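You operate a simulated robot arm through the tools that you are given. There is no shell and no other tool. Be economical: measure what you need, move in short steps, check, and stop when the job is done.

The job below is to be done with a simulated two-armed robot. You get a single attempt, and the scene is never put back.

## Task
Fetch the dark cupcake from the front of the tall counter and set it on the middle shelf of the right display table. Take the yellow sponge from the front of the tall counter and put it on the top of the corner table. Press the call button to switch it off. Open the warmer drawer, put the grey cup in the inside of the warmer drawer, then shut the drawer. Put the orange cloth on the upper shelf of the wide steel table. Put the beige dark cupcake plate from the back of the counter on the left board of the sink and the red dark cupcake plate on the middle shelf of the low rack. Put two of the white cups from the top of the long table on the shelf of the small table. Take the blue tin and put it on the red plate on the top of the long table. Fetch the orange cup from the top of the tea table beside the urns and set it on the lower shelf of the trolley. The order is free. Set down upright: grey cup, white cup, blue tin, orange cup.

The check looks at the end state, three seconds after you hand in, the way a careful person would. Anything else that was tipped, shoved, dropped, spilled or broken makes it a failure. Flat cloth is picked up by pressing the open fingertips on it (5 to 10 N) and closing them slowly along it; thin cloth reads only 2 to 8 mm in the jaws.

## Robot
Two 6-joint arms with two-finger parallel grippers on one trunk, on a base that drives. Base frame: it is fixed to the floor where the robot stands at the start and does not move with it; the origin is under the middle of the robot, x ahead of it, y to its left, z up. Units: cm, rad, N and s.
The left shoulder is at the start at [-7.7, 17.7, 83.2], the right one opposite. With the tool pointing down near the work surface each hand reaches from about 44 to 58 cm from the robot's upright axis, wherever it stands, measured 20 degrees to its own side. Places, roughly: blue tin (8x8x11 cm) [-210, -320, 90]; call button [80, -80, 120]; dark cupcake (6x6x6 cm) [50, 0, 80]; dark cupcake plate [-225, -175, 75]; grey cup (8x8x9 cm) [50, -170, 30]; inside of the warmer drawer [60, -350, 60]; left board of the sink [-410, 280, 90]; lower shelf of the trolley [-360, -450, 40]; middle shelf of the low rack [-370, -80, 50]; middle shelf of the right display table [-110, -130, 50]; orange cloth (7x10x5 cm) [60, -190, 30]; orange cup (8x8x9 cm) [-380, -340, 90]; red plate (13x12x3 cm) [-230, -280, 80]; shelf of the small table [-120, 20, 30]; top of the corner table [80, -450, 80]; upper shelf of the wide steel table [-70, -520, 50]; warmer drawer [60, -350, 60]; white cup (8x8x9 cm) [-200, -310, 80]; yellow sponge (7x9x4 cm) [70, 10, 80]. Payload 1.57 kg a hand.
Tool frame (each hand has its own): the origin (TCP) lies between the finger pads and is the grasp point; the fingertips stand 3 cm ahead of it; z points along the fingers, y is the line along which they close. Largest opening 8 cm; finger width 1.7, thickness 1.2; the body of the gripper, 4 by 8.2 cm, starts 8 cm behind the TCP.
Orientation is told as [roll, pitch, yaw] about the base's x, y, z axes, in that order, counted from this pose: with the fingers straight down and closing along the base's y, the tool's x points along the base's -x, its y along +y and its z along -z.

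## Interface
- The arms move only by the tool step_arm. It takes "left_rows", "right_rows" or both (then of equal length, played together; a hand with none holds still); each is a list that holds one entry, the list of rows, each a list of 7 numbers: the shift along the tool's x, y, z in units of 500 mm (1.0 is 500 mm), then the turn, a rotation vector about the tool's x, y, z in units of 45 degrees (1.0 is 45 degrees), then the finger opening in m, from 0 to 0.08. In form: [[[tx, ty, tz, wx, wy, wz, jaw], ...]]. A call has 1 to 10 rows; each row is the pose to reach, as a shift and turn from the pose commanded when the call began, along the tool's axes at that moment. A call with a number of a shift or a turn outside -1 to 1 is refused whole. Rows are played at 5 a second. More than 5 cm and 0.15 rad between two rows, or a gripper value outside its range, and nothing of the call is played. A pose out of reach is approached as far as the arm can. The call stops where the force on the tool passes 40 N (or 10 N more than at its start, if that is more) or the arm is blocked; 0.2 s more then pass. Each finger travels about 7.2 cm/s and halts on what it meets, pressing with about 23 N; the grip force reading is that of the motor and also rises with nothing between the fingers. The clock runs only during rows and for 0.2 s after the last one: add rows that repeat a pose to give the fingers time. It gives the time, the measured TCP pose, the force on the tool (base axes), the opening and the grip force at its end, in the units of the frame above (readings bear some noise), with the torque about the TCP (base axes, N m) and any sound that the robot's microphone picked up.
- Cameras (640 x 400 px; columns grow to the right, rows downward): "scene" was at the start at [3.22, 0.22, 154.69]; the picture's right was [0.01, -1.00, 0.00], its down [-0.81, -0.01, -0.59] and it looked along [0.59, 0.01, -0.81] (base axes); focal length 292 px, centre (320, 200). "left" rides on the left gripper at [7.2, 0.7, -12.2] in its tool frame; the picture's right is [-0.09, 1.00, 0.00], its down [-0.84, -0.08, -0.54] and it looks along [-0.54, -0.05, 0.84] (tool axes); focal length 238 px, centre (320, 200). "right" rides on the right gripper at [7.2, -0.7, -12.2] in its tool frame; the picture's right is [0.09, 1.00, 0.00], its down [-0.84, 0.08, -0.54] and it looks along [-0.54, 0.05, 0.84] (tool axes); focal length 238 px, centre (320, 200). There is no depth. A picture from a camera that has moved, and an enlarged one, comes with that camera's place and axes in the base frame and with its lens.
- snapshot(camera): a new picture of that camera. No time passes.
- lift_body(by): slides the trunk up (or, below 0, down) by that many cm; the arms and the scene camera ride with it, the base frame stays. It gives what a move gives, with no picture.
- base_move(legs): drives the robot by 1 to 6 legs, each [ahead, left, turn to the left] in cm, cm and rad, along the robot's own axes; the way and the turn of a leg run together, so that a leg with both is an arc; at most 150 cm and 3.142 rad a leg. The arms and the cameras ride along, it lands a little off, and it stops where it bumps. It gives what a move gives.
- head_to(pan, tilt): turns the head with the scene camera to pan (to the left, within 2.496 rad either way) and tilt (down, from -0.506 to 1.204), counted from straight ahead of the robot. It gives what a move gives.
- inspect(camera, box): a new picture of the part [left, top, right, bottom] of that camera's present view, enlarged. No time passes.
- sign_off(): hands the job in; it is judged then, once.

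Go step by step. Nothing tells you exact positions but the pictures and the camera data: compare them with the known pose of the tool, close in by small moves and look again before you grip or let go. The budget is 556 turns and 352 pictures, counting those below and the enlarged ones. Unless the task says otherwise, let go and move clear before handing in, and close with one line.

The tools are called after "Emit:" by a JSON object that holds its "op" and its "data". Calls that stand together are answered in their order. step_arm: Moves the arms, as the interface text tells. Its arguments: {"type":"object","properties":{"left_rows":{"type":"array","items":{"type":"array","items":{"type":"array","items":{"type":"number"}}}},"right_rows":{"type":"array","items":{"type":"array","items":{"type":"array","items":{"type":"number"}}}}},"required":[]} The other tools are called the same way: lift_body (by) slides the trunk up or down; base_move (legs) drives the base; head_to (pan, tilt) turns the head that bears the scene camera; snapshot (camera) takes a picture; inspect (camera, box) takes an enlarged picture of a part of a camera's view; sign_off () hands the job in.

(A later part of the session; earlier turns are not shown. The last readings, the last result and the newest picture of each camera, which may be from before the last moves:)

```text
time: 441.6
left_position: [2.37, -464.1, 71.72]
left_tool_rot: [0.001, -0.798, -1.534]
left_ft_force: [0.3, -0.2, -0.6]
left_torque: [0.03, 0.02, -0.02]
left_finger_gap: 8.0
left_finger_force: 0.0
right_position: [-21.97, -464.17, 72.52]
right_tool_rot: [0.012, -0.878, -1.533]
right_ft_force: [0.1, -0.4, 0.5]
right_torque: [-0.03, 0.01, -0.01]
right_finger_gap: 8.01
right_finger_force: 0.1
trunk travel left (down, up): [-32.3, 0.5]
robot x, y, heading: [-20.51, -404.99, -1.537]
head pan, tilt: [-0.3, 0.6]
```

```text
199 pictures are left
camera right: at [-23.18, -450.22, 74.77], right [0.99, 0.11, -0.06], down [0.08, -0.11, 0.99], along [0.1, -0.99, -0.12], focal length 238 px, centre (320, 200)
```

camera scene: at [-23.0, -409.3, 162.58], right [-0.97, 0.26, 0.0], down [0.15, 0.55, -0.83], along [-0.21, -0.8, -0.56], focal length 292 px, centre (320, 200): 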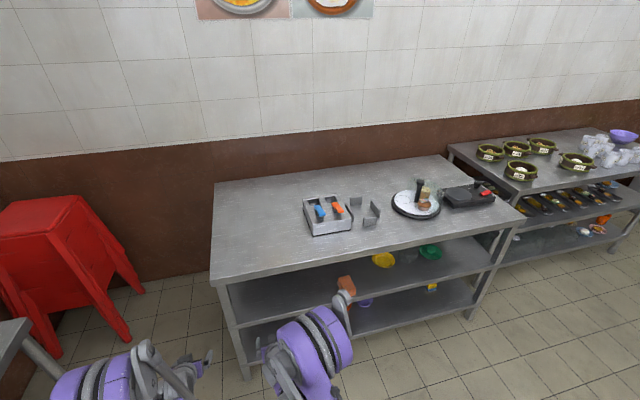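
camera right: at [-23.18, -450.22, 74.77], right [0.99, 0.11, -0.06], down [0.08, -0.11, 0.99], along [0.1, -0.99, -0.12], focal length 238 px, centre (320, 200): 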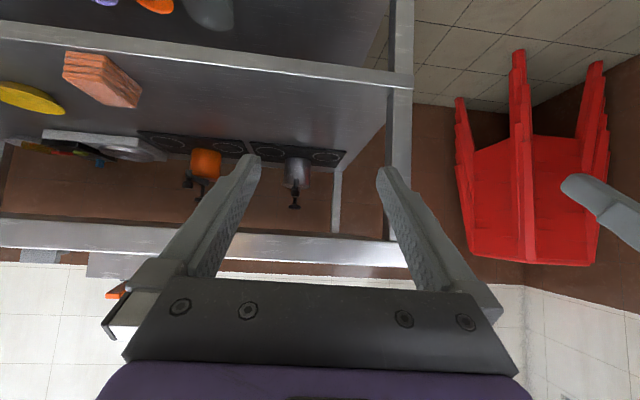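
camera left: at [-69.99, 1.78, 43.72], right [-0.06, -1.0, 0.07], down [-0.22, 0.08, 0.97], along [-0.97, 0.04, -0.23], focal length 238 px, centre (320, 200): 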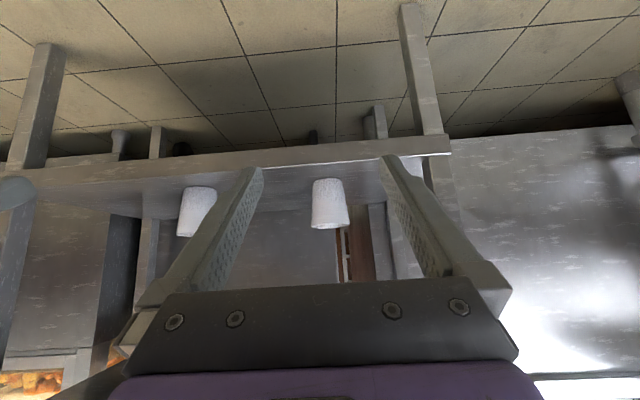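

No damage: the table and its things stand as before. I raise and tuck both hands, then continue west along y≈−440.

Emit:
{"op": "step_arm", "data": {"left_rows": [[[-0.03, 0, -0.075, 0, 0, 0, 0.08], [-0.055, 0, -0.15, 0, 0, 0, 0.08], [-0.08, 0, -0.225, 0, 0, 0, 0.08], [-0.11, 0, -0.3, 0, 0, 0, 0.08], [-0.135, 0, -0.375, 0, 0, 0, 0.08], [-0.16, 0, -0.45, 0, 0, 0, 0.08], [-0.19, 0, -0.52, 0, 0, 0, 0.08]]], "right_rows": [[[-0.033, 0, -0.072, 0, 0, 0, 0.08], [-0.066, 0, -0.144, 0, 0, 0, 0.08], [-0.1, 0, -0.216, 0, 0, 0, 0.08], [-0.133, 0, -0.288, 0, 0, 0, 0.08], [-0.166, 0, -0.36, 0, 0, 0, 0.08], [-0.2, 0, -0.432, 0, 0, 0, 0.08], [-0.232, 0, -0.503, 0, 0, 0, 0.08]]]}}

Emit:
{"op": "base_move", "data": {"legs": [[0, 0, -1.605], [60, 34, 0], [110, 0, 0]]}}

Emit:
{"op": "head_to", "data": {"pan": 0, "tilt": 0.5}}

Emit:
{"op": "snapshot", "data": {"camera": "scene"}}

```text
time: 443.2
left_position: [1.87, -451.9, 96.76]
left_tool_rot: [0.0, -0.801, -1.536]
left_ft_force: [0.2, 0.4, -0.6]
left_torque: [0.01, 0.01, 0.03]
left_finger_gap: 7.98
left_finger_force: 0.0
right_position: [-22.76, -451.94, 97.54]
right_tool_rot: [0.01, -0.878, -1.533]
right_ft_force: [0.3, 0.5, 0.7]
right_torque: [0.0, -0.01, 0.0]
right_finger_gap: 8.0
right_finger_force: 0.0
trunk travel left (down, up): [-32.3, 0.5]
robot x, y, heading: [-20.44, -405.14, -1.529]
head pan, tilt: [-0.3, 0.6]
```

```text
time: 456.2
left_position: [-239.68, -453.12, 96.74]
left_tool_rot: [0.002, -0.797, 3.099]
left_ft_force: [-0.2, 0.5, -0.2]
left_torque: [-0.01, -0.02, -0.01]
left_finger_gap: 8.01
left_finger_force: 0.1
right_position: [-237.82, -428.63, 97.33]
right_tool_rot: [0.01, -0.877, 3.101]
right_ft_force: [1.0, 0.2, -0.4]
right_torque: [0.01, -0.01, 0.0]
right_finger_gap: 8.02
right_finger_force: 0.0
trunk travel left (down, up): [-32.3, 0.5]
robot x, y, heading: [-191.05, -434.27, 3.097]
head pan, tilt: [-0.3, 0.6]
```

```text
time: 457.0
left_position: [-239.63, -453.18, 96.75]
left_tool_rot: [0.001, -0.798, 3.099]
left_ft_force: [0.6, -1.1, 0.4]
left_torque: [0.0, 0.02, -0.02]
left_finger_gap: 8.0
left_finger_force: 0.2
right_position: [-237.75, -428.46, 97.45]
right_tool_rot: [0.012, -0.879, 3.101]
right_ft_force: [0.4, -0.5, -0.2]
right_torque: [0.0, 0.02, 0.0]
right_finger_gap: 8.01
right_finger_force: 0.1
trunk travel left (down, up): [-32.3, 0.5]
robot x, y, heading: [-190.97, -434.62, 3.104]
head pan, tilt: [0.0, 0.499]
```

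```text
198 pictures are left
camera scene: at [-195.82, -434.09, 163.48], right [0.04, 1.0, 0.0], down [0.48, -0.02, -0.88], along [-0.88, 0.04, -0.48], focal length 292 px, centre (320, 200)
```

scene: 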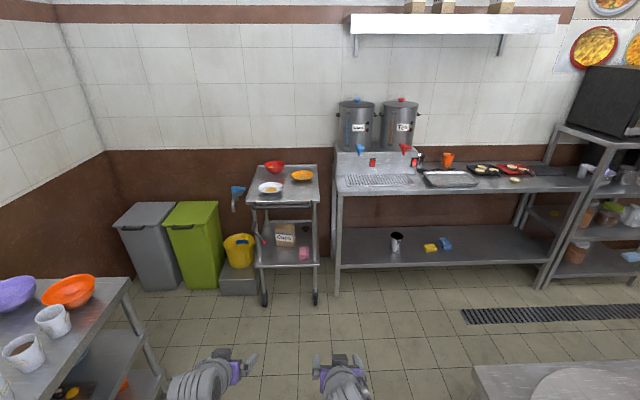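

I see the orange cup on the tea table near (−390, −334) and the trolley near (−350, −447), with a box and a pink item on its lower shelf. I raise the hands and drive to face the tea table.

Emit:
{"op": "step_arm", "data": {"left_rows": [[[-0.06, 0, -0.06, 0, 0, 0, 0.08], [-0.12, 0, -0.12, 0, 0, 0, 0.08], [-0.17, 0, -0.17, 0, 0, 0, 0.08]]], "right_rows": [[[-0.06, 0, -0.06, 0, 0, 0, 0.08], [-0.12, 0, -0.11, 0, 0, 0, 0.08], [-0.18, 0, -0.15, 0, 0, 0, 0.08]]]}}

Emit:
{"op": "base_move", "data": {"legs": [[97, 0, 0.04], [0, -95, 0]]}}

Emit:
{"op": "snapshot", "data": {"camera": "scene"}}

Emit:
{"op": "snapshot", "data": {"camera": "right"}}

```text
time: 457.8
left_position: [-239.4, -453.11, 108.61]
left_tool_rot: [0.003, -0.797, 3.103]
left_ft_force: [-0.7, -0.8, 0.7]
left_torque: [-0.04, 0.0, 0.01]
left_finger_gap: 8.0
left_finger_force: 0.1
right_position: [-237.6, -428.34, 109.34]
right_tool_rot: [0.01, -0.88, 3.1]
right_ft_force: [0.7, 0.3, 0.6]
right_torque: [0.0, -0.01, -0.02]
right_finger_gap: 8.01
right_finger_force: 0.0
trunk travel left (down, up): [-32.3, 0.5]
robot x, y, heading: [-191.06, -434.5, 3.103]
head pan, tilt: [0.0, 0.499]
```

```text
time: 471.1
left_position: [-335.76, -357.88, 108.68]
left_tool_rot: [0.001, -0.799, -3.137]
left_ft_force: [-0.8, 1.1, -0.4]
left_torque: [-0.03, 0.03, -0.01]
left_finger_gap: 8.01
left_finger_force: 0.1
right_position: [-335.04, -333.26, 109.32]
right_tool_rot: [0.01, -0.877, -3.134]
right_ft_force: [-0.1, 0.0, -0.6]
right_torque: [0.01, 0.0, 0.02]
right_finger_gap: 7.97
right_finger_force: 0.0
trunk travel left (down, up): [-32.3, 0.5]
robot x, y, heading: [-288.42, -337.21, -3.135]
head pan, tilt: [0.0, 0.499]
```

```text
197 pictures are left
camera scene: at [-292.86, -337.03, 163.48], right [-0.01, 1.0, 0.0], down [0.48, 0.0, -0.88], along [-0.88, 0.0, -0.48], focal length 292 px, centre (320, 200)
```

scene: 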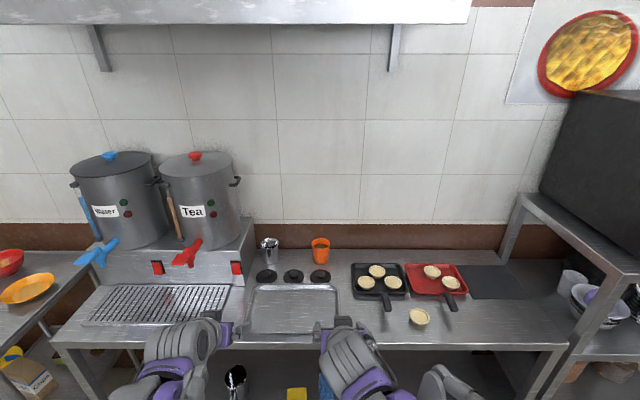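

```text
196 pictures are left
camera right: at [-320.83, -332.39, 111.58], right [0.07, -1.0, -0.06], down [-0.12, -0.07, 0.99], along [-0.99, -0.07, -0.12], focal length 238 px, centre (320, 200)
```

right: 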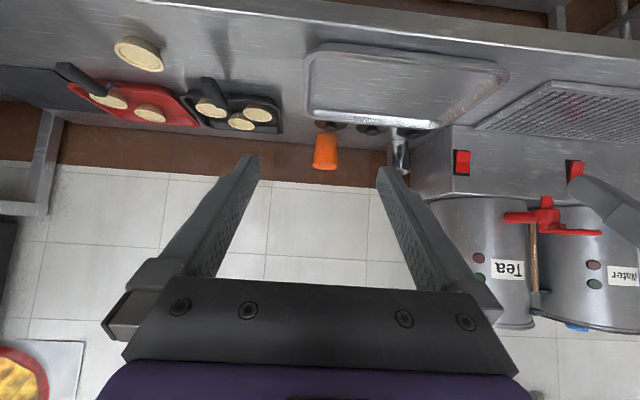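

The orange cup is near (−384.5, −337.4) against the wall, table top z≈86, its edge x≈−347. I shift the right hand onto its line and drive 26 cm closer.

Emit:
{"op": "step_arm", "data": {"right_rows": [[[0, 0.04, 0, 0, 0, 0, 0.08], [0, 0.082, 0, 0, 0, 0, 0.08], [0, 0.082, 0, 0, 0, 0, 0.08]]]}}

Emit:
{"op": "base_move", "data": {"legs": [[26, 0, 0]]}}

Emit:
{"op": "snapshot", "data": {"camera": "right"}}

Emit:
{"op": "snapshot", "data": {"camera": "scene"}}

```text
time: 471.9
left_position: [-335.67, -358.08, 108.72]
left_tool_rot: [0.0, -0.798, -3.137]
left_ft_force: [-0.3, -0.3, 0.5]
left_torque: [-0.03, 0.03, -0.02]
left_finger_gap: 8.01
left_finger_force: 0.1
right_position: [-334.84, -337.46, 109.36]
right_tool_rot: [0.01, -0.877, -3.133]
right_ft_force: [0.0, 0.1, 0.1]
right_torque: [-0.02, -0.01, 0.02]
right_finger_gap: 8.02
right_finger_force: 0.1
trunk travel left (down, up): [-32.3, 0.5]
robot x, y, heading: [-288.29, -337.29, -3.137]
head pan, tilt: [0.0, 0.499]
```

```text
time: 473.7
left_position: [-360.96, -357.73, 108.58]
left_tool_rot: [0.002, -0.798, 3.142]
left_ft_force: [0.3, 0.4, -0.4]
left_torque: [-0.01, -0.02, 0.01]
left_finger_gap: 7.99
left_finger_force: 0.0
right_position: [-360.03, -337.15, 109.34]
right_tool_rot: [0.01, -0.878, -3.138]
right_ft_force: [-1.0, -0.8, 0.3]
right_torque: [-0.04, 0.04, -0.02]
right_finger_gap: 8.02
right_finger_force: 0.1
trunk travel left (down, up): [-32.3, 0.5]
robot x, y, heading: [-313.34, -337.49, 3.141]
head pan, tilt: [0.0, 0.499]
```

```text
195 pictures are left
camera right: at [-346.0, -336.44, 111.51], right [0.07, -1.0, -0.06], down [-0.12, -0.07, 0.99], along [-0.99, -0.06, -0.12], focal length 238 px, centre (320, 200)
```

right: 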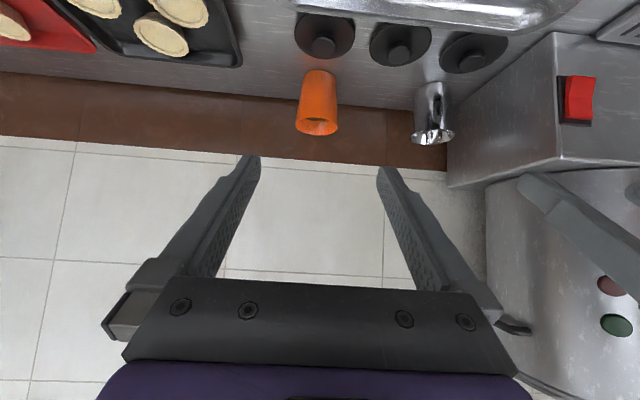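

```text
194 pictures are left
camera scene: at [-318.08, -337.07, 163.46], right [0.0, 1.0, 0.0], down [0.48, 0.0, -0.88], along [-0.88, 0.0, -0.48], focal length 292 px, centre (320, 200)
```

scene: 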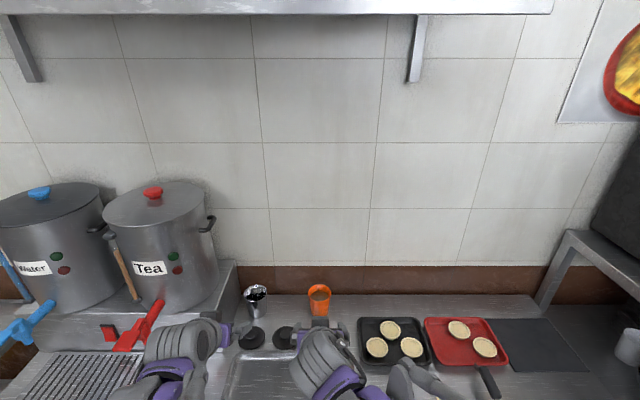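

Emit:
{"op": "inspect", "data": {"camera": "scene", "box": [230, 270, 370, 357]}}

```text
4.57 times, centred on (300, 314) of scene
camera zoom: at [-318.08, -337.07, 163.46], right [0.0, 1.0, 0.0], down [0.48, 0.0, -0.88], along [-0.88, 0.0, -0.48], focal length 1336 px, centre (411, -319)
```

zoom: 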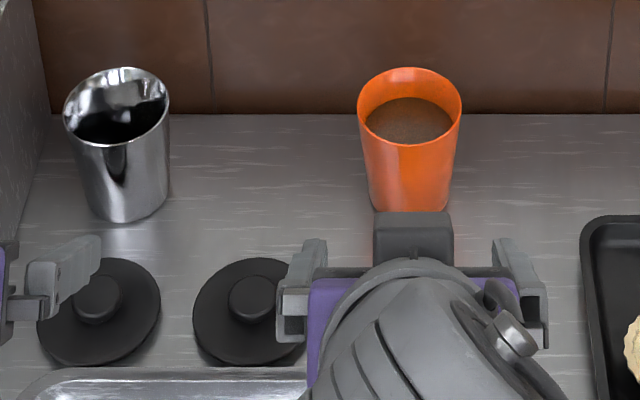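

The orange cup is filled with a brown drink, so it must stay level. Cup centre ≈(−384.2, −337.2). I move to the pre-grasp point.

Emit:
{"op": "step_arm", "data": {"right_rows": [[[-0.006, 0, 0.075, 0, 0, 0, 0.08], [-0.012, 0, 0.15, 0, 0, 0, 0.08], [-0.018, 0, 0.225, 0, 0, 0, 0.08], [-0.024, 0, 0.3, 0, 0, 0, 0.08], [-0.029, 0, 0.36, 0, 0, 0, 0.08], [-0.029, 0, 0.36, 0, 0, 0, 0.08]]]}}

Emit:
{"op": "snapshot", "data": {"camera": "right"}}

```text
time: 475.1
left_position: [-361.06, -357.91, 108.62]
left_tool_rot: [0.001, -0.797, 3.141]
left_ft_force: [0.1, -0.7, 0.4]
left_torque: [0.04, 0.01, -0.02]
left_finger_gap: 7.98
left_finger_force: 0.0
right_position: [-374.91, -337.44, 99.01]
right_tool_rot: [0.011, -0.877, -3.14]
right_ft_force: [1.0, -1.0, 0.1]
right_torque: [-0.01, -0.03, 0.0]
right_finger_gap: 7.99
right_finger_force: 0.1
trunk travel left (down, up): [-32.3, 0.5]
robot x, y, heading: [-313.28, -337.46, 3.14]
head pan, tilt: [0.0, 0.499]
```

```text
192 pictures are left
camera right: at [-360.85, -336.6, 101.24], right [0.07, -1.0, -0.06], down [-0.12, -0.07, 0.99], along [-0.99, -0.06, -0.12], focal length 238 px, centre (320, 200)
```

right: 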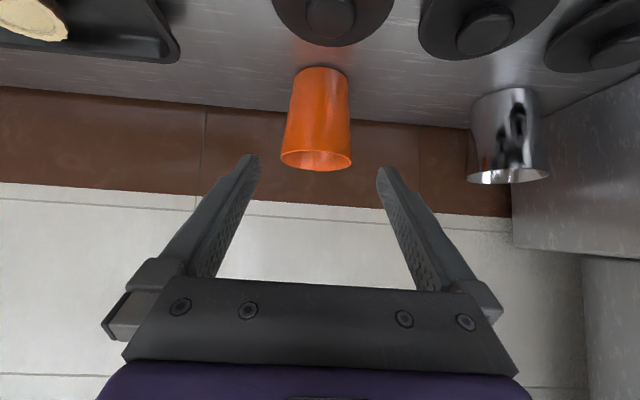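

Emit:
{"op": "step_arm", "data": {"right_rows": [[[0, -0.003, 0.07, 0, 0, 0, 0.08], [0, -0.003, 0.14, 0, 0, 0, 0.08], [0, -0.003, 0.2, 0, 0, 0, 0.08], [0.003, -0.003, 0.247, 0, 0, 0, 0.08], [0.003, -0.003, 0.247, 0, 0, 0, 0.08]]]}}

Emit:
{"op": "snapshot", "data": {"camera": "right"}}

```text
time: 476.3
left_position: [-360.97, -357.93, 108.7]
left_tool_rot: [0.002, -0.797, 3.14]
left_ft_force: [0.4, 0.3, 0.5]
left_torque: [0.0, 0.01, 0.0]
left_finger_gap: 8.02
left_finger_force: 0.1
right_position: [-384.19, -337.31, 91.2]
right_tool_rot: [0.01, -0.878, -3.141]
right_ft_force: [-0.3, -0.5, 0.4]
right_torque: [-0.01, 0.03, 0.03]
right_finger_gap: 8.02
right_finger_force: 0.0
trunk travel left (down, up): [-32.3, 0.5]
robot x, y, heading: [-313.16, -337.27, 3.142]
head pan, tilt: [0.0, 0.499]
```

```text
191 pictures are left
camera right: at [-370.13, -336.47, 93.33], right [0.07, -1.0, -0.06], down [-0.12, -0.07, 0.99], along [-0.99, -0.06, -0.12], focal length 238 px, centre (320, 200)
```

right: 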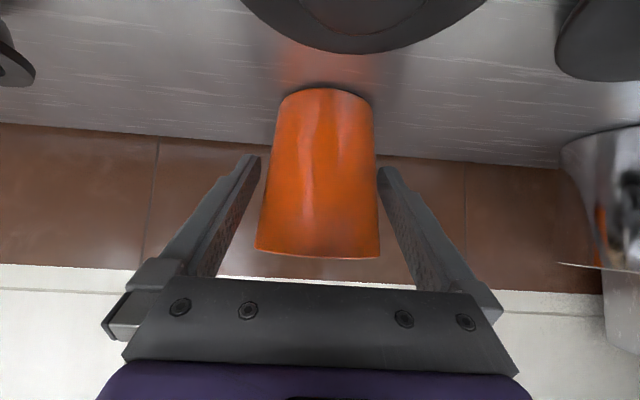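

Emit:
{"op": "step_arm", "data": {"right_rows": [[[0, 0, 0, 0, 0, 0, 0.075], [0, 0, 0, 0, 0, 0, 0.067], [0, 0, 0, 0, 0, 0, 0.06], [0, 0, 0, 0, 0, 0, 0.05], [0, 0, 0, 0, 0, 0, 0.05], [-0.015, 0, -0.012, 0, 0, 0, 0.05], [-0.045, 0, -0.038, 0, 0, 0, 0.05], [-0.09, 0, -0.076, 0, 0, 0, 0.05], [-0.12, 0, -0.1, 0, 0, 0, 0.05], [-0.12, 0, -0.1, 0, 0, 0, 0.05]]]}}

Emit:
{"op": "snapshot", "data": {"camera": "right"}}

```text
time: 478.5
left_position: [-360.97, -358.02, 108.58]
left_tool_rot: [0.003, -0.798, 3.141]
left_ft_force: [0.3, 0.1, -0.8]
left_torque: [-0.01, -0.04, 0.02]
left_finger_gap: 7.98
left_finger_force: 0.0
right_position: [-384.24, -337.39, 98.65]
right_tool_rot: [0.01, -0.877, -3.141]
right_ft_force: [0.7, -0.1, -2.1]
right_torque: [0.01, -0.01, -0.05]
right_finger_gap: 6.95
right_finger_force: 23.0
trunk travel left (down, up): [-32.3, 0.5]
robot x, y, heading: [-313.5, -336.99, 3.144]
head pan, tilt: [0.0, 0.499]
```

```text
190 pictures are left
camera right: at [-370.13, -336.58, 100.94], right [0.07, -1.0, -0.06], down [-0.12, -0.07, 0.99], along [-0.99, -0.06, -0.12], focal length 238 px, centre (320, 200)
```

right: 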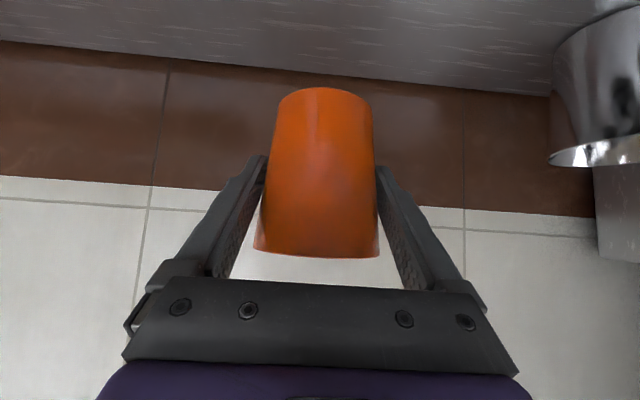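

Cup lifted level. I retract it smoothly, back the base away, and slide toward the trolley.

Emit:
{"op": "step_arm", "data": {"right_rows": [[[0.015, 0, -0.045, 0, 0, 0, 0.05], [0.04, 0, -0.095, 0, 0, 0, 0.05], [0.07, 0, -0.15, 0, 0, 0, 0.05], [0.1, 0, -0.21, 0, 0, 0, 0.05], [0.13, 0, -0.27, 0, 0, 0, 0.05], [0.16, 0, -0.33, 0, 0, 0, 0.05], [0.179, 0, -0.372, 0, 0, 0, 0.05]]]}}

Emit:
{"op": "base_move", "data": {"legs": [[-28, 0, 0], [0, 95, 0]]}}

Emit:
{"op": "snapshot", "data": {"camera": "scene"}}

Emit:
{"op": "snapshot", "data": {"camera": "right"}}

```text
time: 480.1
left_position: [-361.03, -357.73, 108.61]
left_tool_rot: [0.002, -0.796, 3.14]
left_ft_force: [-0.9, 0.1, -0.7]
left_torque: [0.0, 0.02, -0.01]
left_finger_gap: 8.02
left_finger_force: 0.1
right_position: [-364.23, -337.12, 103.87]
right_tool_rot: [0.01, -0.878, -3.143]
right_ft_force: [-1.1, 0.9, -1.2]
right_torque: [-0.02, 0.04, -0.04]
right_finger_gap: 6.93
right_finger_force: 23.8
trunk travel left (down, up): [-32.3, 0.5]
robot x, y, heading: [-313.63, -336.93, 3.143]
head pan, tilt: [0.0, 0.499]
```

```text
time: 490.5
left_position: [-332.58, -455.01, 108.7]
left_tool_rot: [0.002, -0.798, -3.133]
left_ft_force: [0.7, 0.4, -0.3]
left_torque: [0.03, 0.02, -0.01]
left_finger_gap: 8.0
left_finger_force: 0.0
right_position: [-336.05, -434.2, 103.74]
right_tool_rot: [0.01, -0.878, -3.131]
right_ft_force: [-0.9, -0.5, -2.0]
right_torque: [-0.01, 0.01, -0.01]
right_finger_gap: 6.94
right_finger_force: 23.3
trunk travel left (down, up): [-32.3, 0.5]
robot x, y, heading: [-285.31, -434.17, -3.133]
head pan, tilt: [0.0, 0.499]
```

```text
189 pictures are left
camera scene: at [-289.86, -433.9, 163.48], right [-0.01, 1.0, 0.0], down [0.48, 0.0, -0.88], along [-0.88, -0.01, -0.48], focal length 292 px, centre (320, 200)
```

scene: 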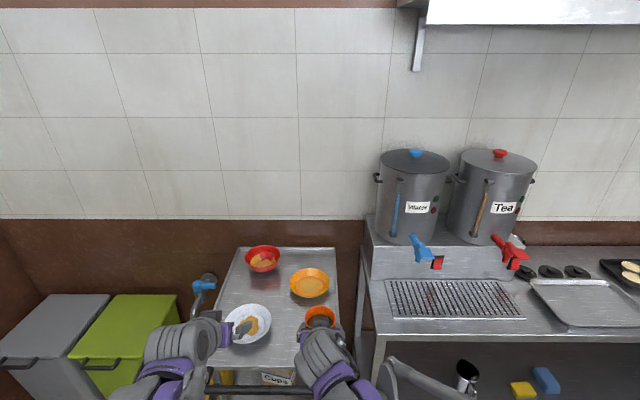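

```text
188 pictures are left
camera right: at [-321.99, -433.39, 106.05], right [0.08, -1.0, -0.06], down [-0.12, -0.07, 0.99], along [-0.99, -0.07, -0.12], focal length 238 px, centre (320, 200)
```

right: 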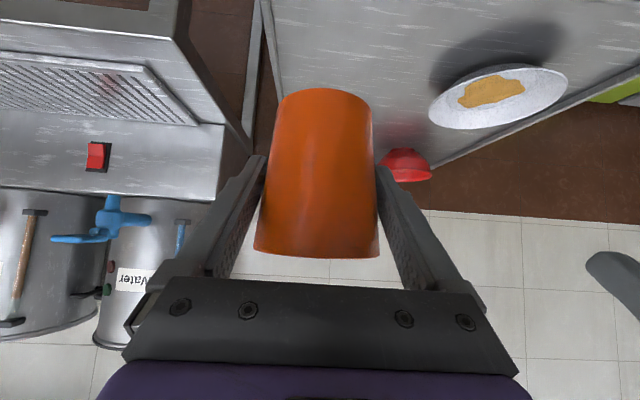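

Hands are above the trolley; I back off 40 cm and lower the trunk to see its lower shelf.

Emit:
{"op": "base_move", "data": {"legs": [[-40, 5, 0]]}}

Emit:
{"op": "lift_body", "data": {"by": -30}}

Emit:
{"op": "snapshot", "data": {"camera": "scene"}}

Emit:
{"op": "snapshot", "data": {"camera": "right"}}

```text
time: 493.0
left_position: [-293.33, -459.72, 108.71]
left_tool_rot: [0.002, -0.798, -3.131]
left_ft_force: [0.1, 1.1, 0.1]
left_torque: [-0.01, 0.02, 0.01]
left_finger_gap: 8.06
left_finger_force: 0.0
right_position: [-296.85, -439.13, 103.75]
right_tool_rot: [0.011, -0.878, -3.131]
right_ft_force: [-0.2, 0.8, -2.5]
right_torque: [0.01, 0.04, -0.01]
right_finger_gap: 6.94
right_finger_force: 23.0
trunk travel left (down, up): [-32.3, 0.5]
robot x, y, heading: [-245.79, -438.63, -3.129]
head pan, tilt: [0.0, 0.499]
```

```text
time: 496.0
left_position: [-293.28, -460.0, 78.63]
left_tool_rot: [0.001, -0.798, -3.133]
left_ft_force: [-0.7, 0.4, -0.7]
left_torque: [0.01, -0.01, 0.03]
left_finger_gap: 8.0
left_finger_force: 0.0
right_position: [-296.79, -439.11, 73.76]
right_tool_rot: [0.011, -0.878, -3.129]
right_ft_force: [-0.4, -0.3, -1.2]
right_torque: [0.01, 0.0, 0.0]
right_finger_gap: 6.92
right_finger_force: 23.0
trunk travel left (down, up): [-2.3, 30.5]
robot x, y, heading: [-246.17, -438.55, -3.13]
head pan, tilt: [0.0, 0.499]
```

```text
187 pictures are left
camera scene: at [-255.56, -438.65, 132.3], right [-0.01, 1.0, 0.0], down [0.48, 0.01, -0.88], along [-0.88, -0.01, -0.48], focal length 292 px, centre (320, 200)
```

scene: 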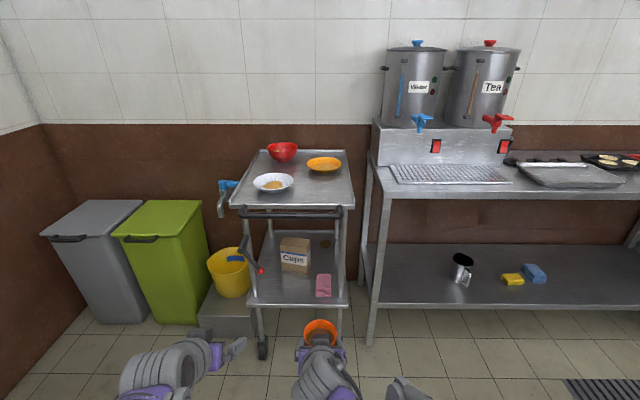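

```text
186 pictures are left
camera right: at [-282.72, -438.22, 76.07], right [0.08, -0.99, -0.06], down [-0.12, -0.07, 0.99], along [-0.99, -0.07, -0.12], focal length 238 px, centre (320, 200)
```

right: 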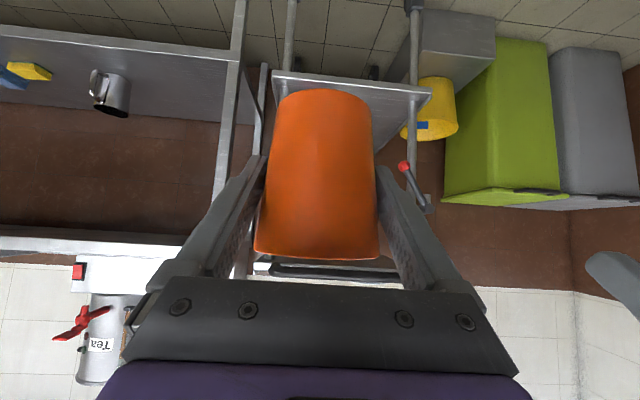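

The shelf (z≈37.5, edge x≈−341) has free room around (−350, −450), left of the pink item and before the box. I raise the left hand, lower the cup hand, and align.

Emit:
{"op": "step_arm", "data": {"left_rows": [[[-0.045, 0, -0.044, 0, 0, 0, 0.08], [-0.09, 0, -0.088, 0, 0, 0, 0.08], [-0.135, 0, -0.132, 0, 0, 0, 0.08], [-0.18, 0, -0.176, 0, 0, 0, 0.08], [-0.225, 0, -0.22, 0, 0, 0, 0.08], [-0.27, 0, -0.264, 0, 0, 0, 0.08], [-0.315, 0, -0.308, 0, 0, 0, 0.08], [-0.358, 0, -0.349, 0, 0, 0, 0.08]]], "right_rows": [[[0.015, 0, 0.035, 0, 0, 0, 0.05], [0.045, 0, 0.1, 0, 0, 0, 0.05], [0.075, 0, 0.17, 0, 0, 0, 0.05], [0.105, 0, 0.24, 0, 0, 0, 0.05], [0.135, 0, 0.31, 0, 0, 0, 0.05], [0.165, 0, 0.38, 0, 0, 0, 0.05], [0.195, 0, 0.445, 0, 0, 0, 0.05], [0.216, 0, 0.491, 0, 0, 0, 0.05]]]}}

Emit:
{"op": "base_move", "data": {"legs": [[12, 11, -0.012]]}}

Emit:
{"op": "snapshot", "data": {"camera": "right"}}

Emit:
{"op": "snapshot", "data": {"camera": "scene"}}

```text
time: 497.8
left_position: [-293.28, -459.86, 103.56]
left_tool_rot: [0.002, -0.799, -3.131]
left_ft_force: [-0.5, 0.7, -0.2]
left_torque: [0.0, 0.03, 0.0]
left_finger_gap: 8.02
left_finger_force: 0.0
right_position: [-308.71, -439.53, 49.84]
right_tool_rot: [0.01, -0.878, -3.13]
right_ft_force: [0.8, -0.3, -1.6]
right_torque: [0.0, 0.03, 0.08]
right_finger_gap: 6.86
right_finger_force: 23.6
trunk travel left (down, up): [-2.3, 30.5]
robot x, y, heading: [-245.91, -438.69, -3.132]
head pan, tilt: [0.0, 0.499]
```

```text
time: 499.4
left_position: [-305.33, -470.78, 103.67]
left_tool_rot: [0.001, -0.798, -3.141]
left_ft_force: [0.9, -0.2, -0.4]
left_torque: [-0.01, -0.01, -0.01]
left_finger_gap: 8.0
left_finger_force: 0.0
right_position: [-320.62, -450.18, 49.76]
right_tool_rot: [0.01, -0.878, -3.138]
right_ft_force: [-0.1, 0.4, -2.1]
right_torque: [0.0, -0.01, 0.01]
right_finger_gap: 6.92
right_finger_force: 23.0
trunk travel left (down, up): [-2.3, 30.5]
robot x, y, heading: [-257.76, -450.13, -3.14]
head pan, tilt: [0.0, 0.499]
```

```text
185 pictures are left
camera right: at [-306.53, -449.36, 52.18], right [0.07, -1.0, -0.06], down [-0.12, -0.07, 0.99], along [-0.99, -0.06, -0.12], focal length 238 px, centre (320, 200)
```

right: 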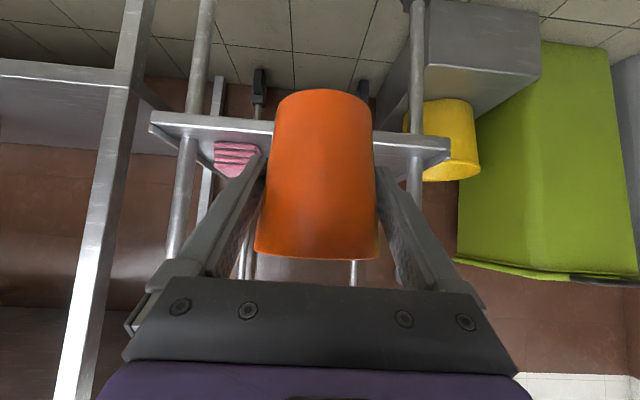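

```text
184 pictures are left
camera scene: at [-267.43, -449.85, 132.29], right [0.0, 1.0, 0.0], down [0.48, 0.0, -0.88], along [-0.88, 0.0, -0.48], focal length 292 px, centre (320, 200)
```

scene: 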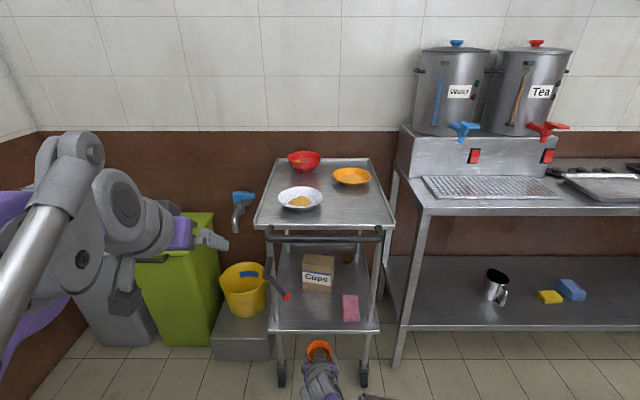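

The lever with the red tip stays 11 cm to the left of my line. I drive in 29 cm.

Emit:
{"op": "base_move", "data": {"legs": [[17, 0, 0]]}}

Emit:
{"op": "snapshot", "data": {"camera": "scene"}}

Emit:
{"op": "base_move", "data": {"legs": [[12.5, 0, 0]]}}

Emit:
{"op": "snapshot", "data": {"camera": "right"}}

Emit:
{"op": "snapshot", "data": {"camera": "scene"}}

```text
time: 500.9
left_position: [-322.58, -470.48, 103.73]
left_tool_rot: [0.002, -0.798, 3.141]
left_ft_force: [-0.2, 0.1, 0.1]
left_torque: [-0.02, 0.03, -0.01]
left_finger_gap: 8.0
left_finger_force: 0.1
right_position: [-337.77, -449.9, 50.0]
right_tool_rot: [0.01, -0.878, 3.141]
right_ft_force: [-0.8, -1.2, -1.9]
right_torque: [0.0, -0.03, 0.01]
right_finger_gap: 6.92
right_finger_force: 23.0
trunk travel left (down, up): [-2.3, 30.5]
robot x, y, heading: [-274.5, -449.8, 3.144]
head pan, tilt: [0.0, 0.499]
```

```text
183 pictures are left
camera scene: at [-284.57, -449.78, 132.29], right [0.0, 1.0, 0.0], down [0.48, 0.0, -0.88], along [-0.88, 0.0, -0.48], focal length 292 px, centre (320, 200)
```

scene: 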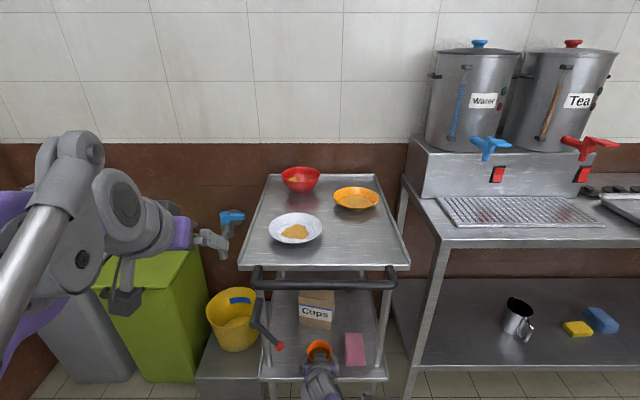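

```text
time: 502.2
left_position: [-335.02, -470.43, 103.63]
left_tool_rot: [0.003, -0.799, 3.141]
left_ft_force: [0.3, 0.0, 0.8]
left_torque: [-0.01, -0.02, -0.01]
left_finger_gap: 8.03
left_finger_force: 0.1
right_position: [-350.1, -449.87, 49.83]
right_tool_rot: [0.009, -0.877, 3.141]
right_ft_force: [-1.2, 0.0, -1.8]
right_torque: [0.02, -0.01, -0.03]
right_finger_gap: 6.94
right_finger_force: 22.3
trunk travel left (down, up): [-2.3, 30.5]
robot x, y, heading: [-287.26, -450.09, 3.144]
head pan, tilt: [0.0, 0.499]
```

```text
182 pictures are left
camera right: at [-336.13, -449.15, 52.17], right [0.07, -1.0, -0.06], down [-0.12, -0.07, 0.99], along [-0.99, -0.06, -0.12], focal length 238 px, centre (320, 200)
```

right: 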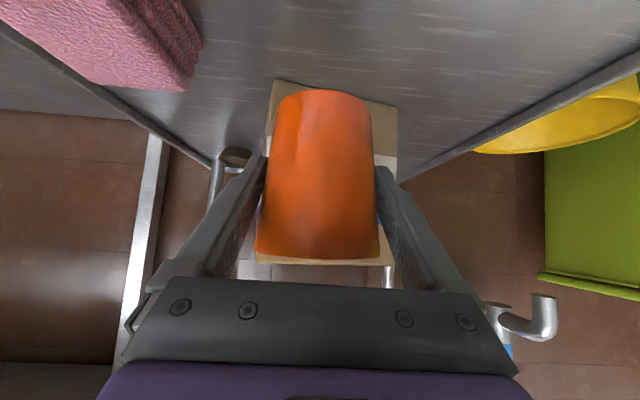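

```text
181 pictures are left
camera scene: at [-297.07, -449.75, 132.29], right [0.0, 1.0, 0.0], down [0.48, 0.0, -0.88], along [-0.88, 0.0, -0.48], focal length 292 px, centre (320, 200)
```

scene: 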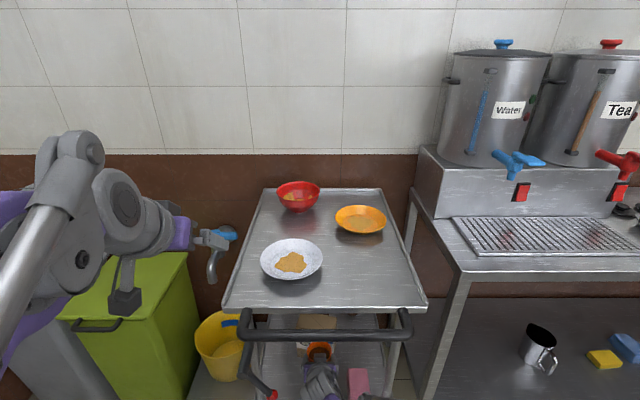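

Well placed: pink item to one side, box behind. I lower slowly to contact.

Emit:
{"op": "step_arm", "data": {"right_rows": [[[0.0154, 0, 0.0128, 0, 0, 0, 0.05], [0.034, 0, 0.028, 0, 0, 0, 0.05], [0.052, 0, 0.0435, 0, 0, 0, 0.05], [0.071, 0, 0.059, 0, 0, 0, 0.05], [0.086, 0, 0.0715, 0, 0, 0, 0.05], [0.0955, 0, 0.079, 0, 0, 0, 0.05], [0.1015, 0, 0.0843, 0, 0, 0, 0.05], [0.1075, 0, 0.0895, 0, 0, 0, 0.05], [0.112, 0, 0.0933, 0, 0, 0, 0.05]]]}}

Emit:
{"op": "snapshot", "data": {"camera": "right"}}

```text
time: 504.2
left_position: [-334.86, -470.56, 103.77]
left_tool_rot: [0.002, -0.8, 3.14]
left_ft_force: [-0.2, -0.5, -0.6]
left_torque: [0.02, -0.01, 0.01]
left_finger_gap: 8.02
left_finger_force: 0.1
right_position: [-350.14, -450.05, 42.67]
right_tool_rot: [0.011, -0.88, -3.142]
right_ft_force: [1.9, -0.5, 11.6]
right_torque: [-0.02, -0.06, 0.05]
right_finger_gap: 6.24
right_finger_force: 22.8
trunk travel left (down, up): [-2.3, 30.5]
robot x, y, heading: [-287.47, -449.92, 3.138]
head pan, tilt: [0.0, 0.499]
```

```text
180 pictures are left
camera right: at [-336.09, -449.19, 44.98], right [0.07, -1.0, -0.06], down [-0.12, -0.07, 0.99], along [-0.99, -0.06, -0.12], focal length 238 px, centre (320, 200)
```

right: 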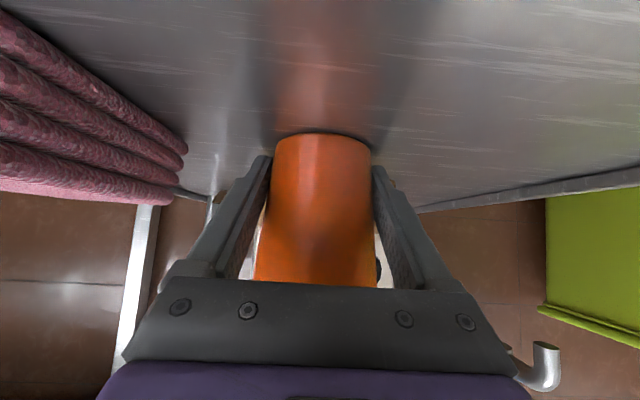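

The cup stands on the shelf. I open and withdraw along the tool slowly.

Emit:
{"op": "step_arm", "data": {"right_rows": [[[0, 0, 0, 0, 0, 0, 0.066], [0, 0, 0, 0, 0, 0, 0.073], [0, 0, 0, 0, 0, 0, 0.08], [0, 0, 0, 0, 0, 0, 0.08], [0, 0, -0.03, 0, 0, 0, 0.08], [0, 0, -0.07, 0, 0, 0, 0.08], [0, 0, -0.12, 0, 0, 0, 0.08], [0, 0, -0.17, 0, 0, 0, 0.08]]]}}

Emit:
{"op": "snapshot", "data": {"camera": "right"}}

```text
time: 506.0
left_position: [-334.84, -470.49, 103.7]
left_tool_rot: [0.002, -0.798, 3.141]
left_ft_force: [-0.3, 0.5, 0.2]
left_torque: [0.01, 0.03, 0.01]
left_finger_gap: 8.02
left_finger_force: 0.1
right_position: [-343.65, -449.86, 48.21]
right_tool_rot: [0.013, -0.877, 3.141]
right_ft_force: [0.3, 0.3, 0.5]
right_torque: [-0.01, 0.01, 0.0]
right_finger_gap: 8.0
right_finger_force: 0.0
trunk travel left (down, up): [-2.3, 30.5]
robot x, y, heading: [-287.58, -450.06, 3.141]
head pan, tilt: [0.0, 0.499]
```

```text
179 pictures are left
camera right: at [-329.62, -449.13, 50.45], right [0.07, -1.0, -0.06], down [-0.12, -0.07, 0.99], along [-0.99, -0.06, -0.12], focal length 238 px, centre (320, 200)
```

right: 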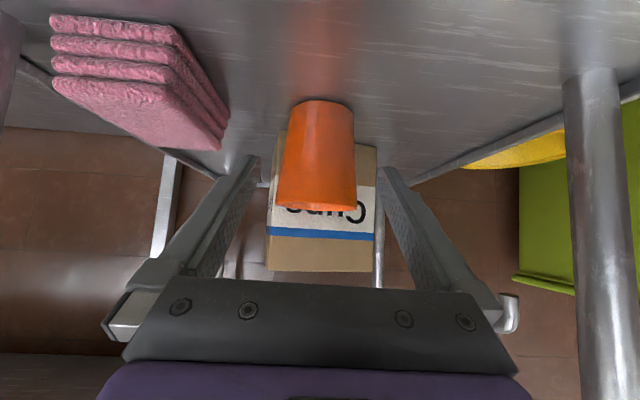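

Cup upright on the trolley's lower shelf. I back away, raise up, turn north and look up the western aisle.

Emit:
{"op": "base_move", "data": {"legs": [[-35, 0, 0]]}}

Emit:
{"op": "lift_body", "data": {"by": 30}}

Emit:
{"op": "step_arm", "data": {"right_rows": [[[-0.03, 0, -0.075, 0, 0, 0, 0.08], [-0.06, 0, -0.15, 0, 0, 0, 0.08], [-0.09, 0, -0.225, 0, 0, 0, 0.08], [-0.12, 0, -0.3, 0, 0, 0, 0.08], [-0.15, 0, -0.375, 0, 0, 0, 0.08], [-0.18, 0, -0.45, 0, 0, 0, 0.08]]]}}

Emit:
{"op": "base_move", "data": {"legs": [[0, 0, -1.571]]}}

Emit:
{"op": "head_to", "data": {"pan": 0.15, "tilt": 0.4}}

Emit:
{"op": "snapshot", "data": {"camera": "scene"}}

```text
time: 508.2
left_position: [-300.56, -470.57, 103.61]
left_tool_rot: [0.002, -0.798, 3.14]
left_ft_force: [0.7, -0.2, -0.2]
left_torque: [0.0, 0.01, -0.02]
left_finger_gap: 8.01
left_finger_force: 0.0
right_position: [-309.34, -449.89, 48.2]
right_tool_rot: [0.009, -0.877, -3.142]
right_ft_force: [0.4, 0.5, 0.1]
right_torque: [0.01, 0.0, -0.01]
right_finger_gap: 8.0
right_finger_force: 0.0
trunk travel left (down, up): [-2.3, 30.5]
robot x, y, heading: [-252.68, -450.05, 3.141]
head pan, tilt: [0.0, 0.499]
```

```text
time: 511.2
left_position: [-300.72, -470.65, 133.67]
left_tool_rot: [0.001, -0.798, 3.14]
left_ft_force: [-0.2, 0.2, 0.6]
left_torque: [-0.03, 0.01, 0.01]
left_finger_gap: 8.02
left_finger_force: 0.0
right_position: [-309.42, -449.95, 78.04]
right_tool_rot: [0.011, -0.877, -3.14]
right_ft_force: [0.3, -0.6, 0.1]
right_torque: [0.01, 0.01, 0.01]
right_finger_gap: 7.99
right_finger_force: 0.0
trunk travel left (down, up): [-32.3, 0.5]
robot x, y, heading: [-252.96, -450.08, 3.143]
head pan, tilt: [0.0, 0.499]
```

```text
time: 512.6
left_position: [-300.49, -470.49, 133.8]
left_tool_rot: [0.002, -0.799, 3.14]
left_ft_force: [0.3, -0.7, 0.0]
left_torque: [0.02, 0.0, -0.02]
left_finger_gap: 7.96
left_finger_force: 0.1
right_position: [-297.75, -449.6, 99.45]
right_tool_rot: [0.011, -0.88, 3.143]
right_ft_force: [0.7, 0.4, -0.3]
right_torque: [0.01, 0.0, -0.01]
right_finger_gap: 8.01
right_finger_force: 0.1
trunk travel left (down, up): [-32.3, 0.5]
robot x, y, heading: [-253.03, -449.99, 3.141]
head pan, tilt: [0.0, 0.499]
```

```text
time: 516.8
left_position: [-273.91, -402.37, 133.7]
left_tool_rot: [0.001, -0.799, 1.577]
left_ft_force: [-1.0, -0.4, 0.3]
left_torque: [0.03, 0.0, 0.0]
left_finger_gap: 7.99
left_finger_force: 0.0
right_position: [-253.08, -405.05, 99.41]
right_tool_rot: [0.011, -0.878, 1.579]
right_ft_force: [-0.1, -0.1, 0.9]
right_torque: [-0.01, -0.05, -0.03]
right_finger_gap: 7.99
right_finger_force: 0.0
trunk travel left (down, up): [-32.3, 0.5]
robot x, y, heading: [-252.95, -449.85, 1.581]
head pan, tilt: [0.0, 0.499]
```

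```text
time: 517.5
left_position: [-273.84, -402.5, 133.71]
left_tool_rot: [0.002, -0.796, 1.578]
left_ft_force: [0.1, 0.5, -0.3]
left_torque: [-0.03, 0.03, 0.01]
left_finger_gap: 7.99
left_finger_force: 0.1
right_position: [-253.05, -405.01, 99.49]
right_tool_rot: [0.011, -0.877, 1.579]
right_ft_force: [-0.3, 0.0, -0.4]
right_torque: [-0.01, 0.02, -0.01]
right_finger_gap: 8.03
right_finger_force: 0.1
trunk travel left (down, up): [-32.3, 0.5]
robot x, y, heading: [-252.84, -450.24, 1.574]
head pan, tilt: [0.15, 0.4]
```

```text
178 pictures are left
camera scene: at [-254.38, -445.01, 164.39], right [0.99, 0.16, 0.0], down [0.06, -0.38, -0.92], along [-0.14, 0.91, -0.39], focal length 292 px, centre (320, 200)
```

scene: 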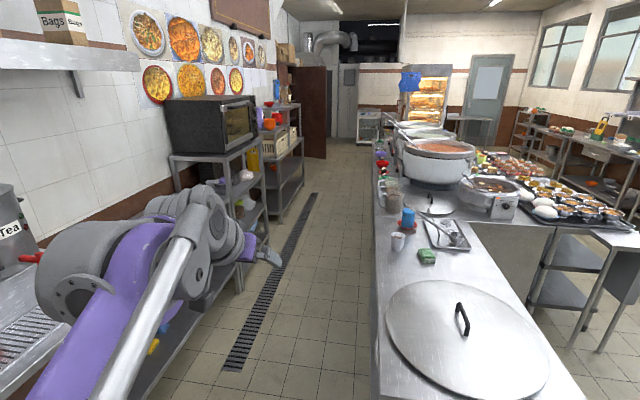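

The aisle leads straight north past the counter's back, on to the corridor by the showcase. I drive up to y≈−190 and face the counter.

Emit:
{"op": "base_move", "data": {"legs": [[0, 52, 0], [130, 0, 0], [128, 0, 0], [0, 0, -1.571]]}}

Emit:
{"op": "head_to", "data": {"pan": 0, "tilt": 0.55}}

Emit:
{"op": "snapshot", "data": {"camera": "scene"}}

```text
time: 538.6
left_position: [-258.94, -172.67, 133.69]
left_tool_rot: [0.001, -0.797, -0.027]
left_ft_force: [0.2, -0.8, 0.7]
left_torque: [-0.03, 0.0, 0.01]
left_finger_gap: 8.01
left_finger_force: 0.2
right_position: [-262.32, -193.56, 99.43]
right_tool_rot: [0.011, -0.877, -0.024]
right_ft_force: [-0.1, -0.2, 0.1]
right_torque: [0.0, -0.02, -0.01]
right_finger_gap: 7.98
right_finger_force: 0.2
trunk travel left (down, up): [-32.3, 0.5]
robot x, y, heading: [-307.25, -191.74, -0.027]
head pan, tilt: [0.15, 0.4]
```

```text
time: 539.3
left_position: [-259.08, -172.58, 133.69]
left_tool_rot: [0.003, -0.798, -0.025]
left_ft_force: [0.0, 0.2, 0.7]
left_torque: [0.02, 0.03, 0.01]
left_finger_gap: 8.0
left_finger_force: 0.1
right_position: [-262.25, -193.4, 99.41]
right_tool_rot: [0.01, -0.879, -0.024]
right_ft_force: [-0.1, -0.4, 0.6]
right_torque: [-0.01, 0.0, 0.01]
right_finger_gap: 8.01
right_finger_force: 0.0
trunk travel left (down, up): [-32.3, 0.5]
robot x, y, heading: [-307.09, -191.84, -0.028]
head pan, tilt: [0.0, 0.55]
```

```text
177 pictures are left
camera scene: at [-302.51, -192.08, 163.03], right [-0.03, -1.0, 0.0], down [-0.52, 0.01, -0.85], along [0.85, -0.02, -0.52], focal length 292 px, centre (320, 200)
```

scene: 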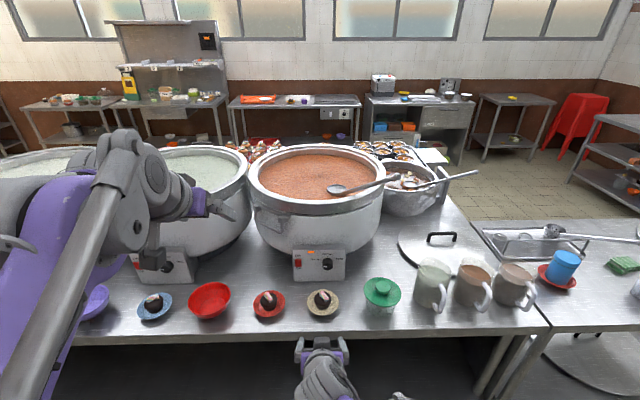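

I see the red plate near (−236, −176) and the beige plate near (−237, −195), each with a dark cupcake, about 11 cm from the edge. A zoom will show their shape.

Emit:
{"op": "inspect", "data": {"camera": "scene", "box": [180, 270, 420, 345]}}

Emit:
{"op": "snapshot", "data": {"camera": "right"}}

```text
2.67 times, centred on (300, 308) of scene
camera zoom: at [-302.51, -192.08, 163.03], right [-0.03, -1.0, 0.0], down [-0.52, 0.01, -0.85], along [0.85, -0.02, -0.52], focal length 780 px, centre (373, -87)
```

zoom: 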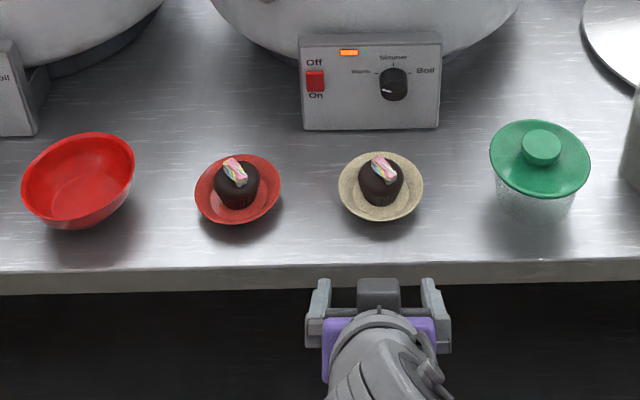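

```text
175 pictures are left
camera right: at [-276.18, -193.95, 101.69], right [-0.04, 1.0, -0.06], down [0.12, 0.07, 0.99], along [0.99, 0.03, -0.12], focal length 238 px, centre (320, 200)
```

right: 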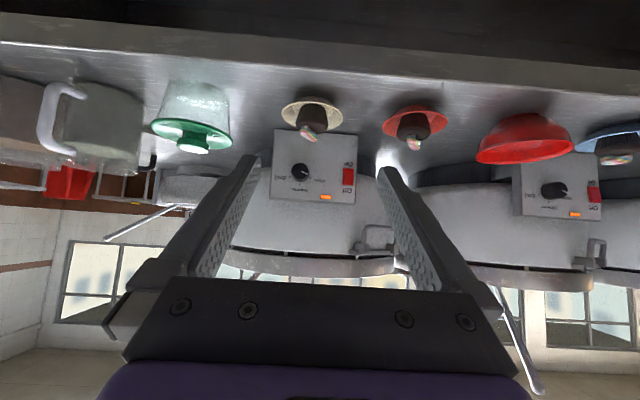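

The plates are small flared dishes. I'll square up and move the right hand closer to the beige one for a look.

Emit:
{"op": "base_move", "data": {"legs": [[9, 0, 0.027]]}}

Emit:
{"op": "step_arm", "data": {"right_rows": [[[0.03, -0.015, 0.03, 0, 0, 0, 0.08], [0.06, -0.03, 0.05, 0, 0, 0, 0.08], [0.06, -0.03, 0.05, 0, 0, 0, 0.08]]]}}

Emit:
{"op": "snapshot", "data": {"camera": "right"}}

```text
time: 540.4
left_position: [-250.71, -171.33, 133.81]
left_tool_rot: [0.002, -0.798, 0.003]
left_ft_force: [0.5, 0.4, -0.9]
left_torque: [-0.01, 0.0, -0.03]
left_finger_gap: 8.01
left_finger_force: 0.1
right_position: [-253.42, -192.45, 99.37]
right_tool_rot: [0.011, -0.878, 0.005]
right_ft_force: [-0.4, -0.2, -0.8]
right_torque: [-0.02, 0.02, 0.01]
right_finger_gap: 8.0
right_finger_force: 0.1
trunk travel left (down, up): [-32.3, 0.5]
robot x, y, heading: [-298.27, -192.35, 0.007]
head pan, tilt: [0.0, 0.55]
```

```text
time: 541.2
left_position: [-250.75, -171.33, 133.75]
left_tool_rot: [0.002, -0.798, 0.004]
left_ft_force: [-1.2, -1.0, 1.1]
left_torque: [0.02, -0.04, -0.05]
left_finger_gap: 8.01
left_finger_force: 0.0
right_position: [-253.49, -193.84, 95.41]
right_tool_rot: [0.011, -0.878, 0.005]
right_ft_force: [-0.9, -0.5, 1.0]
right_torque: [-0.01, -0.03, 0.05]
right_finger_gap: 8.0
right_finger_force: 0.0
trunk travel left (down, up): [-32.3, 0.5]
robot x, y, heading: [-298.09, -192.05, 0.001]
head pan, tilt: [0.0, 0.55]
```

```text
174 pictures are left
camera right: at [-267.31, -194.76, 97.7], right [-0.07, 1.0, -0.06], down [0.12, 0.07, 0.99], along [0.99, 0.06, -0.12], focal length 238 px, centre (320, 200)
```

right: 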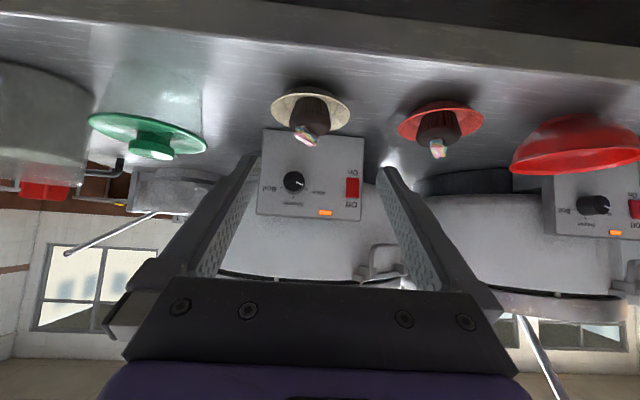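

Emit:
{"op": "step_arm", "data": {"right_rows": [[[-0.03, -0.012, 0.06, 0, 0, 0, 0.08], [-0.06, -0.022, 0.132, 0, 0, 0, 0.08], [-0.06, -0.022, 0.132, 0, 0, 0, 0.08]]]}}

Emit:
{"op": "snapshot", "data": {"camera": "right"}}

Emit:
{"op": "inspect", "data": {"camera": "scene", "box": [180, 290, 420, 390]}}

```text
time: 542.0
left_position: [-250.82, -171.37, 133.66]
left_tool_rot: [0.001, -0.797, 0.003]
left_ft_force: [-0.4, 0.1, 0.5]
left_torque: [-0.01, -0.02, 0.01]
left_finger_gap: 8.01
left_finger_force: 0.0
right_position: [-246.43, -194.69, 93.72]
right_tool_rot: [0.011, -0.879, 0.006]
right_ft_force: [-0.2, -1.0, 0.3]
right_torque: [0.0, 0.0, -0.02]
right_finger_gap: 8.01
right_finger_force: 0.1
trunk travel left (down, up): [-32.3, 0.5]
robot x, y, heading: [-298.17, -192.24, 0.005]
head pan, tilt: [0.0, 0.55]
```

```text
173 pictures are left
camera right: at [-260.25, -195.65, 95.97], right [-0.07, 1.0, -0.06], down [0.12, 0.07, 0.99], along [0.99, 0.06, -0.12], focal length 238 px, centre (320, 200)
```

right: 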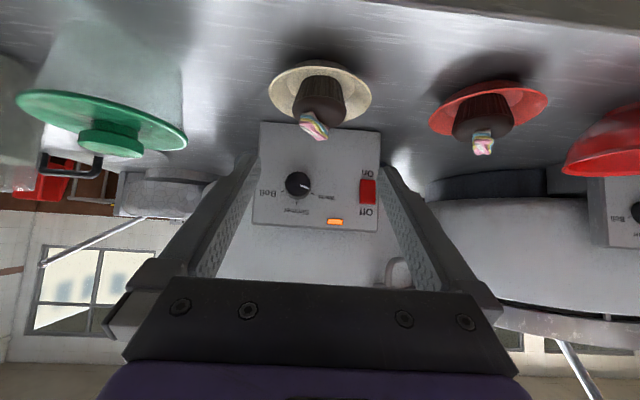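

```text
2.67 times, centred on (300, 340) of scene
camera zoom: at [-293.71, -192.06, 163.02], right [0.0, -1.0, 0.0], down [-0.52, 0.0, -0.85], along [0.85, 0.0, -0.52], focal length 780 px, centre (373, -173)
```

zoom: 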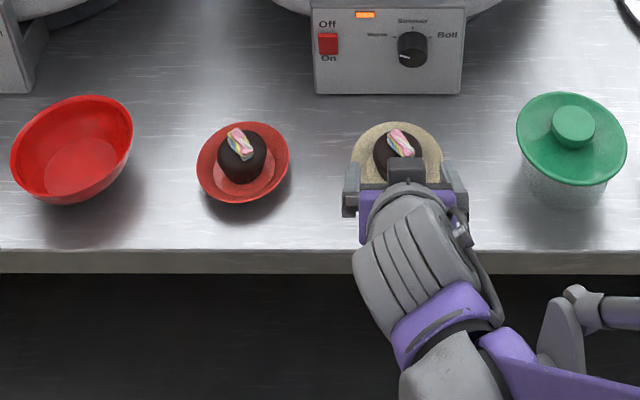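

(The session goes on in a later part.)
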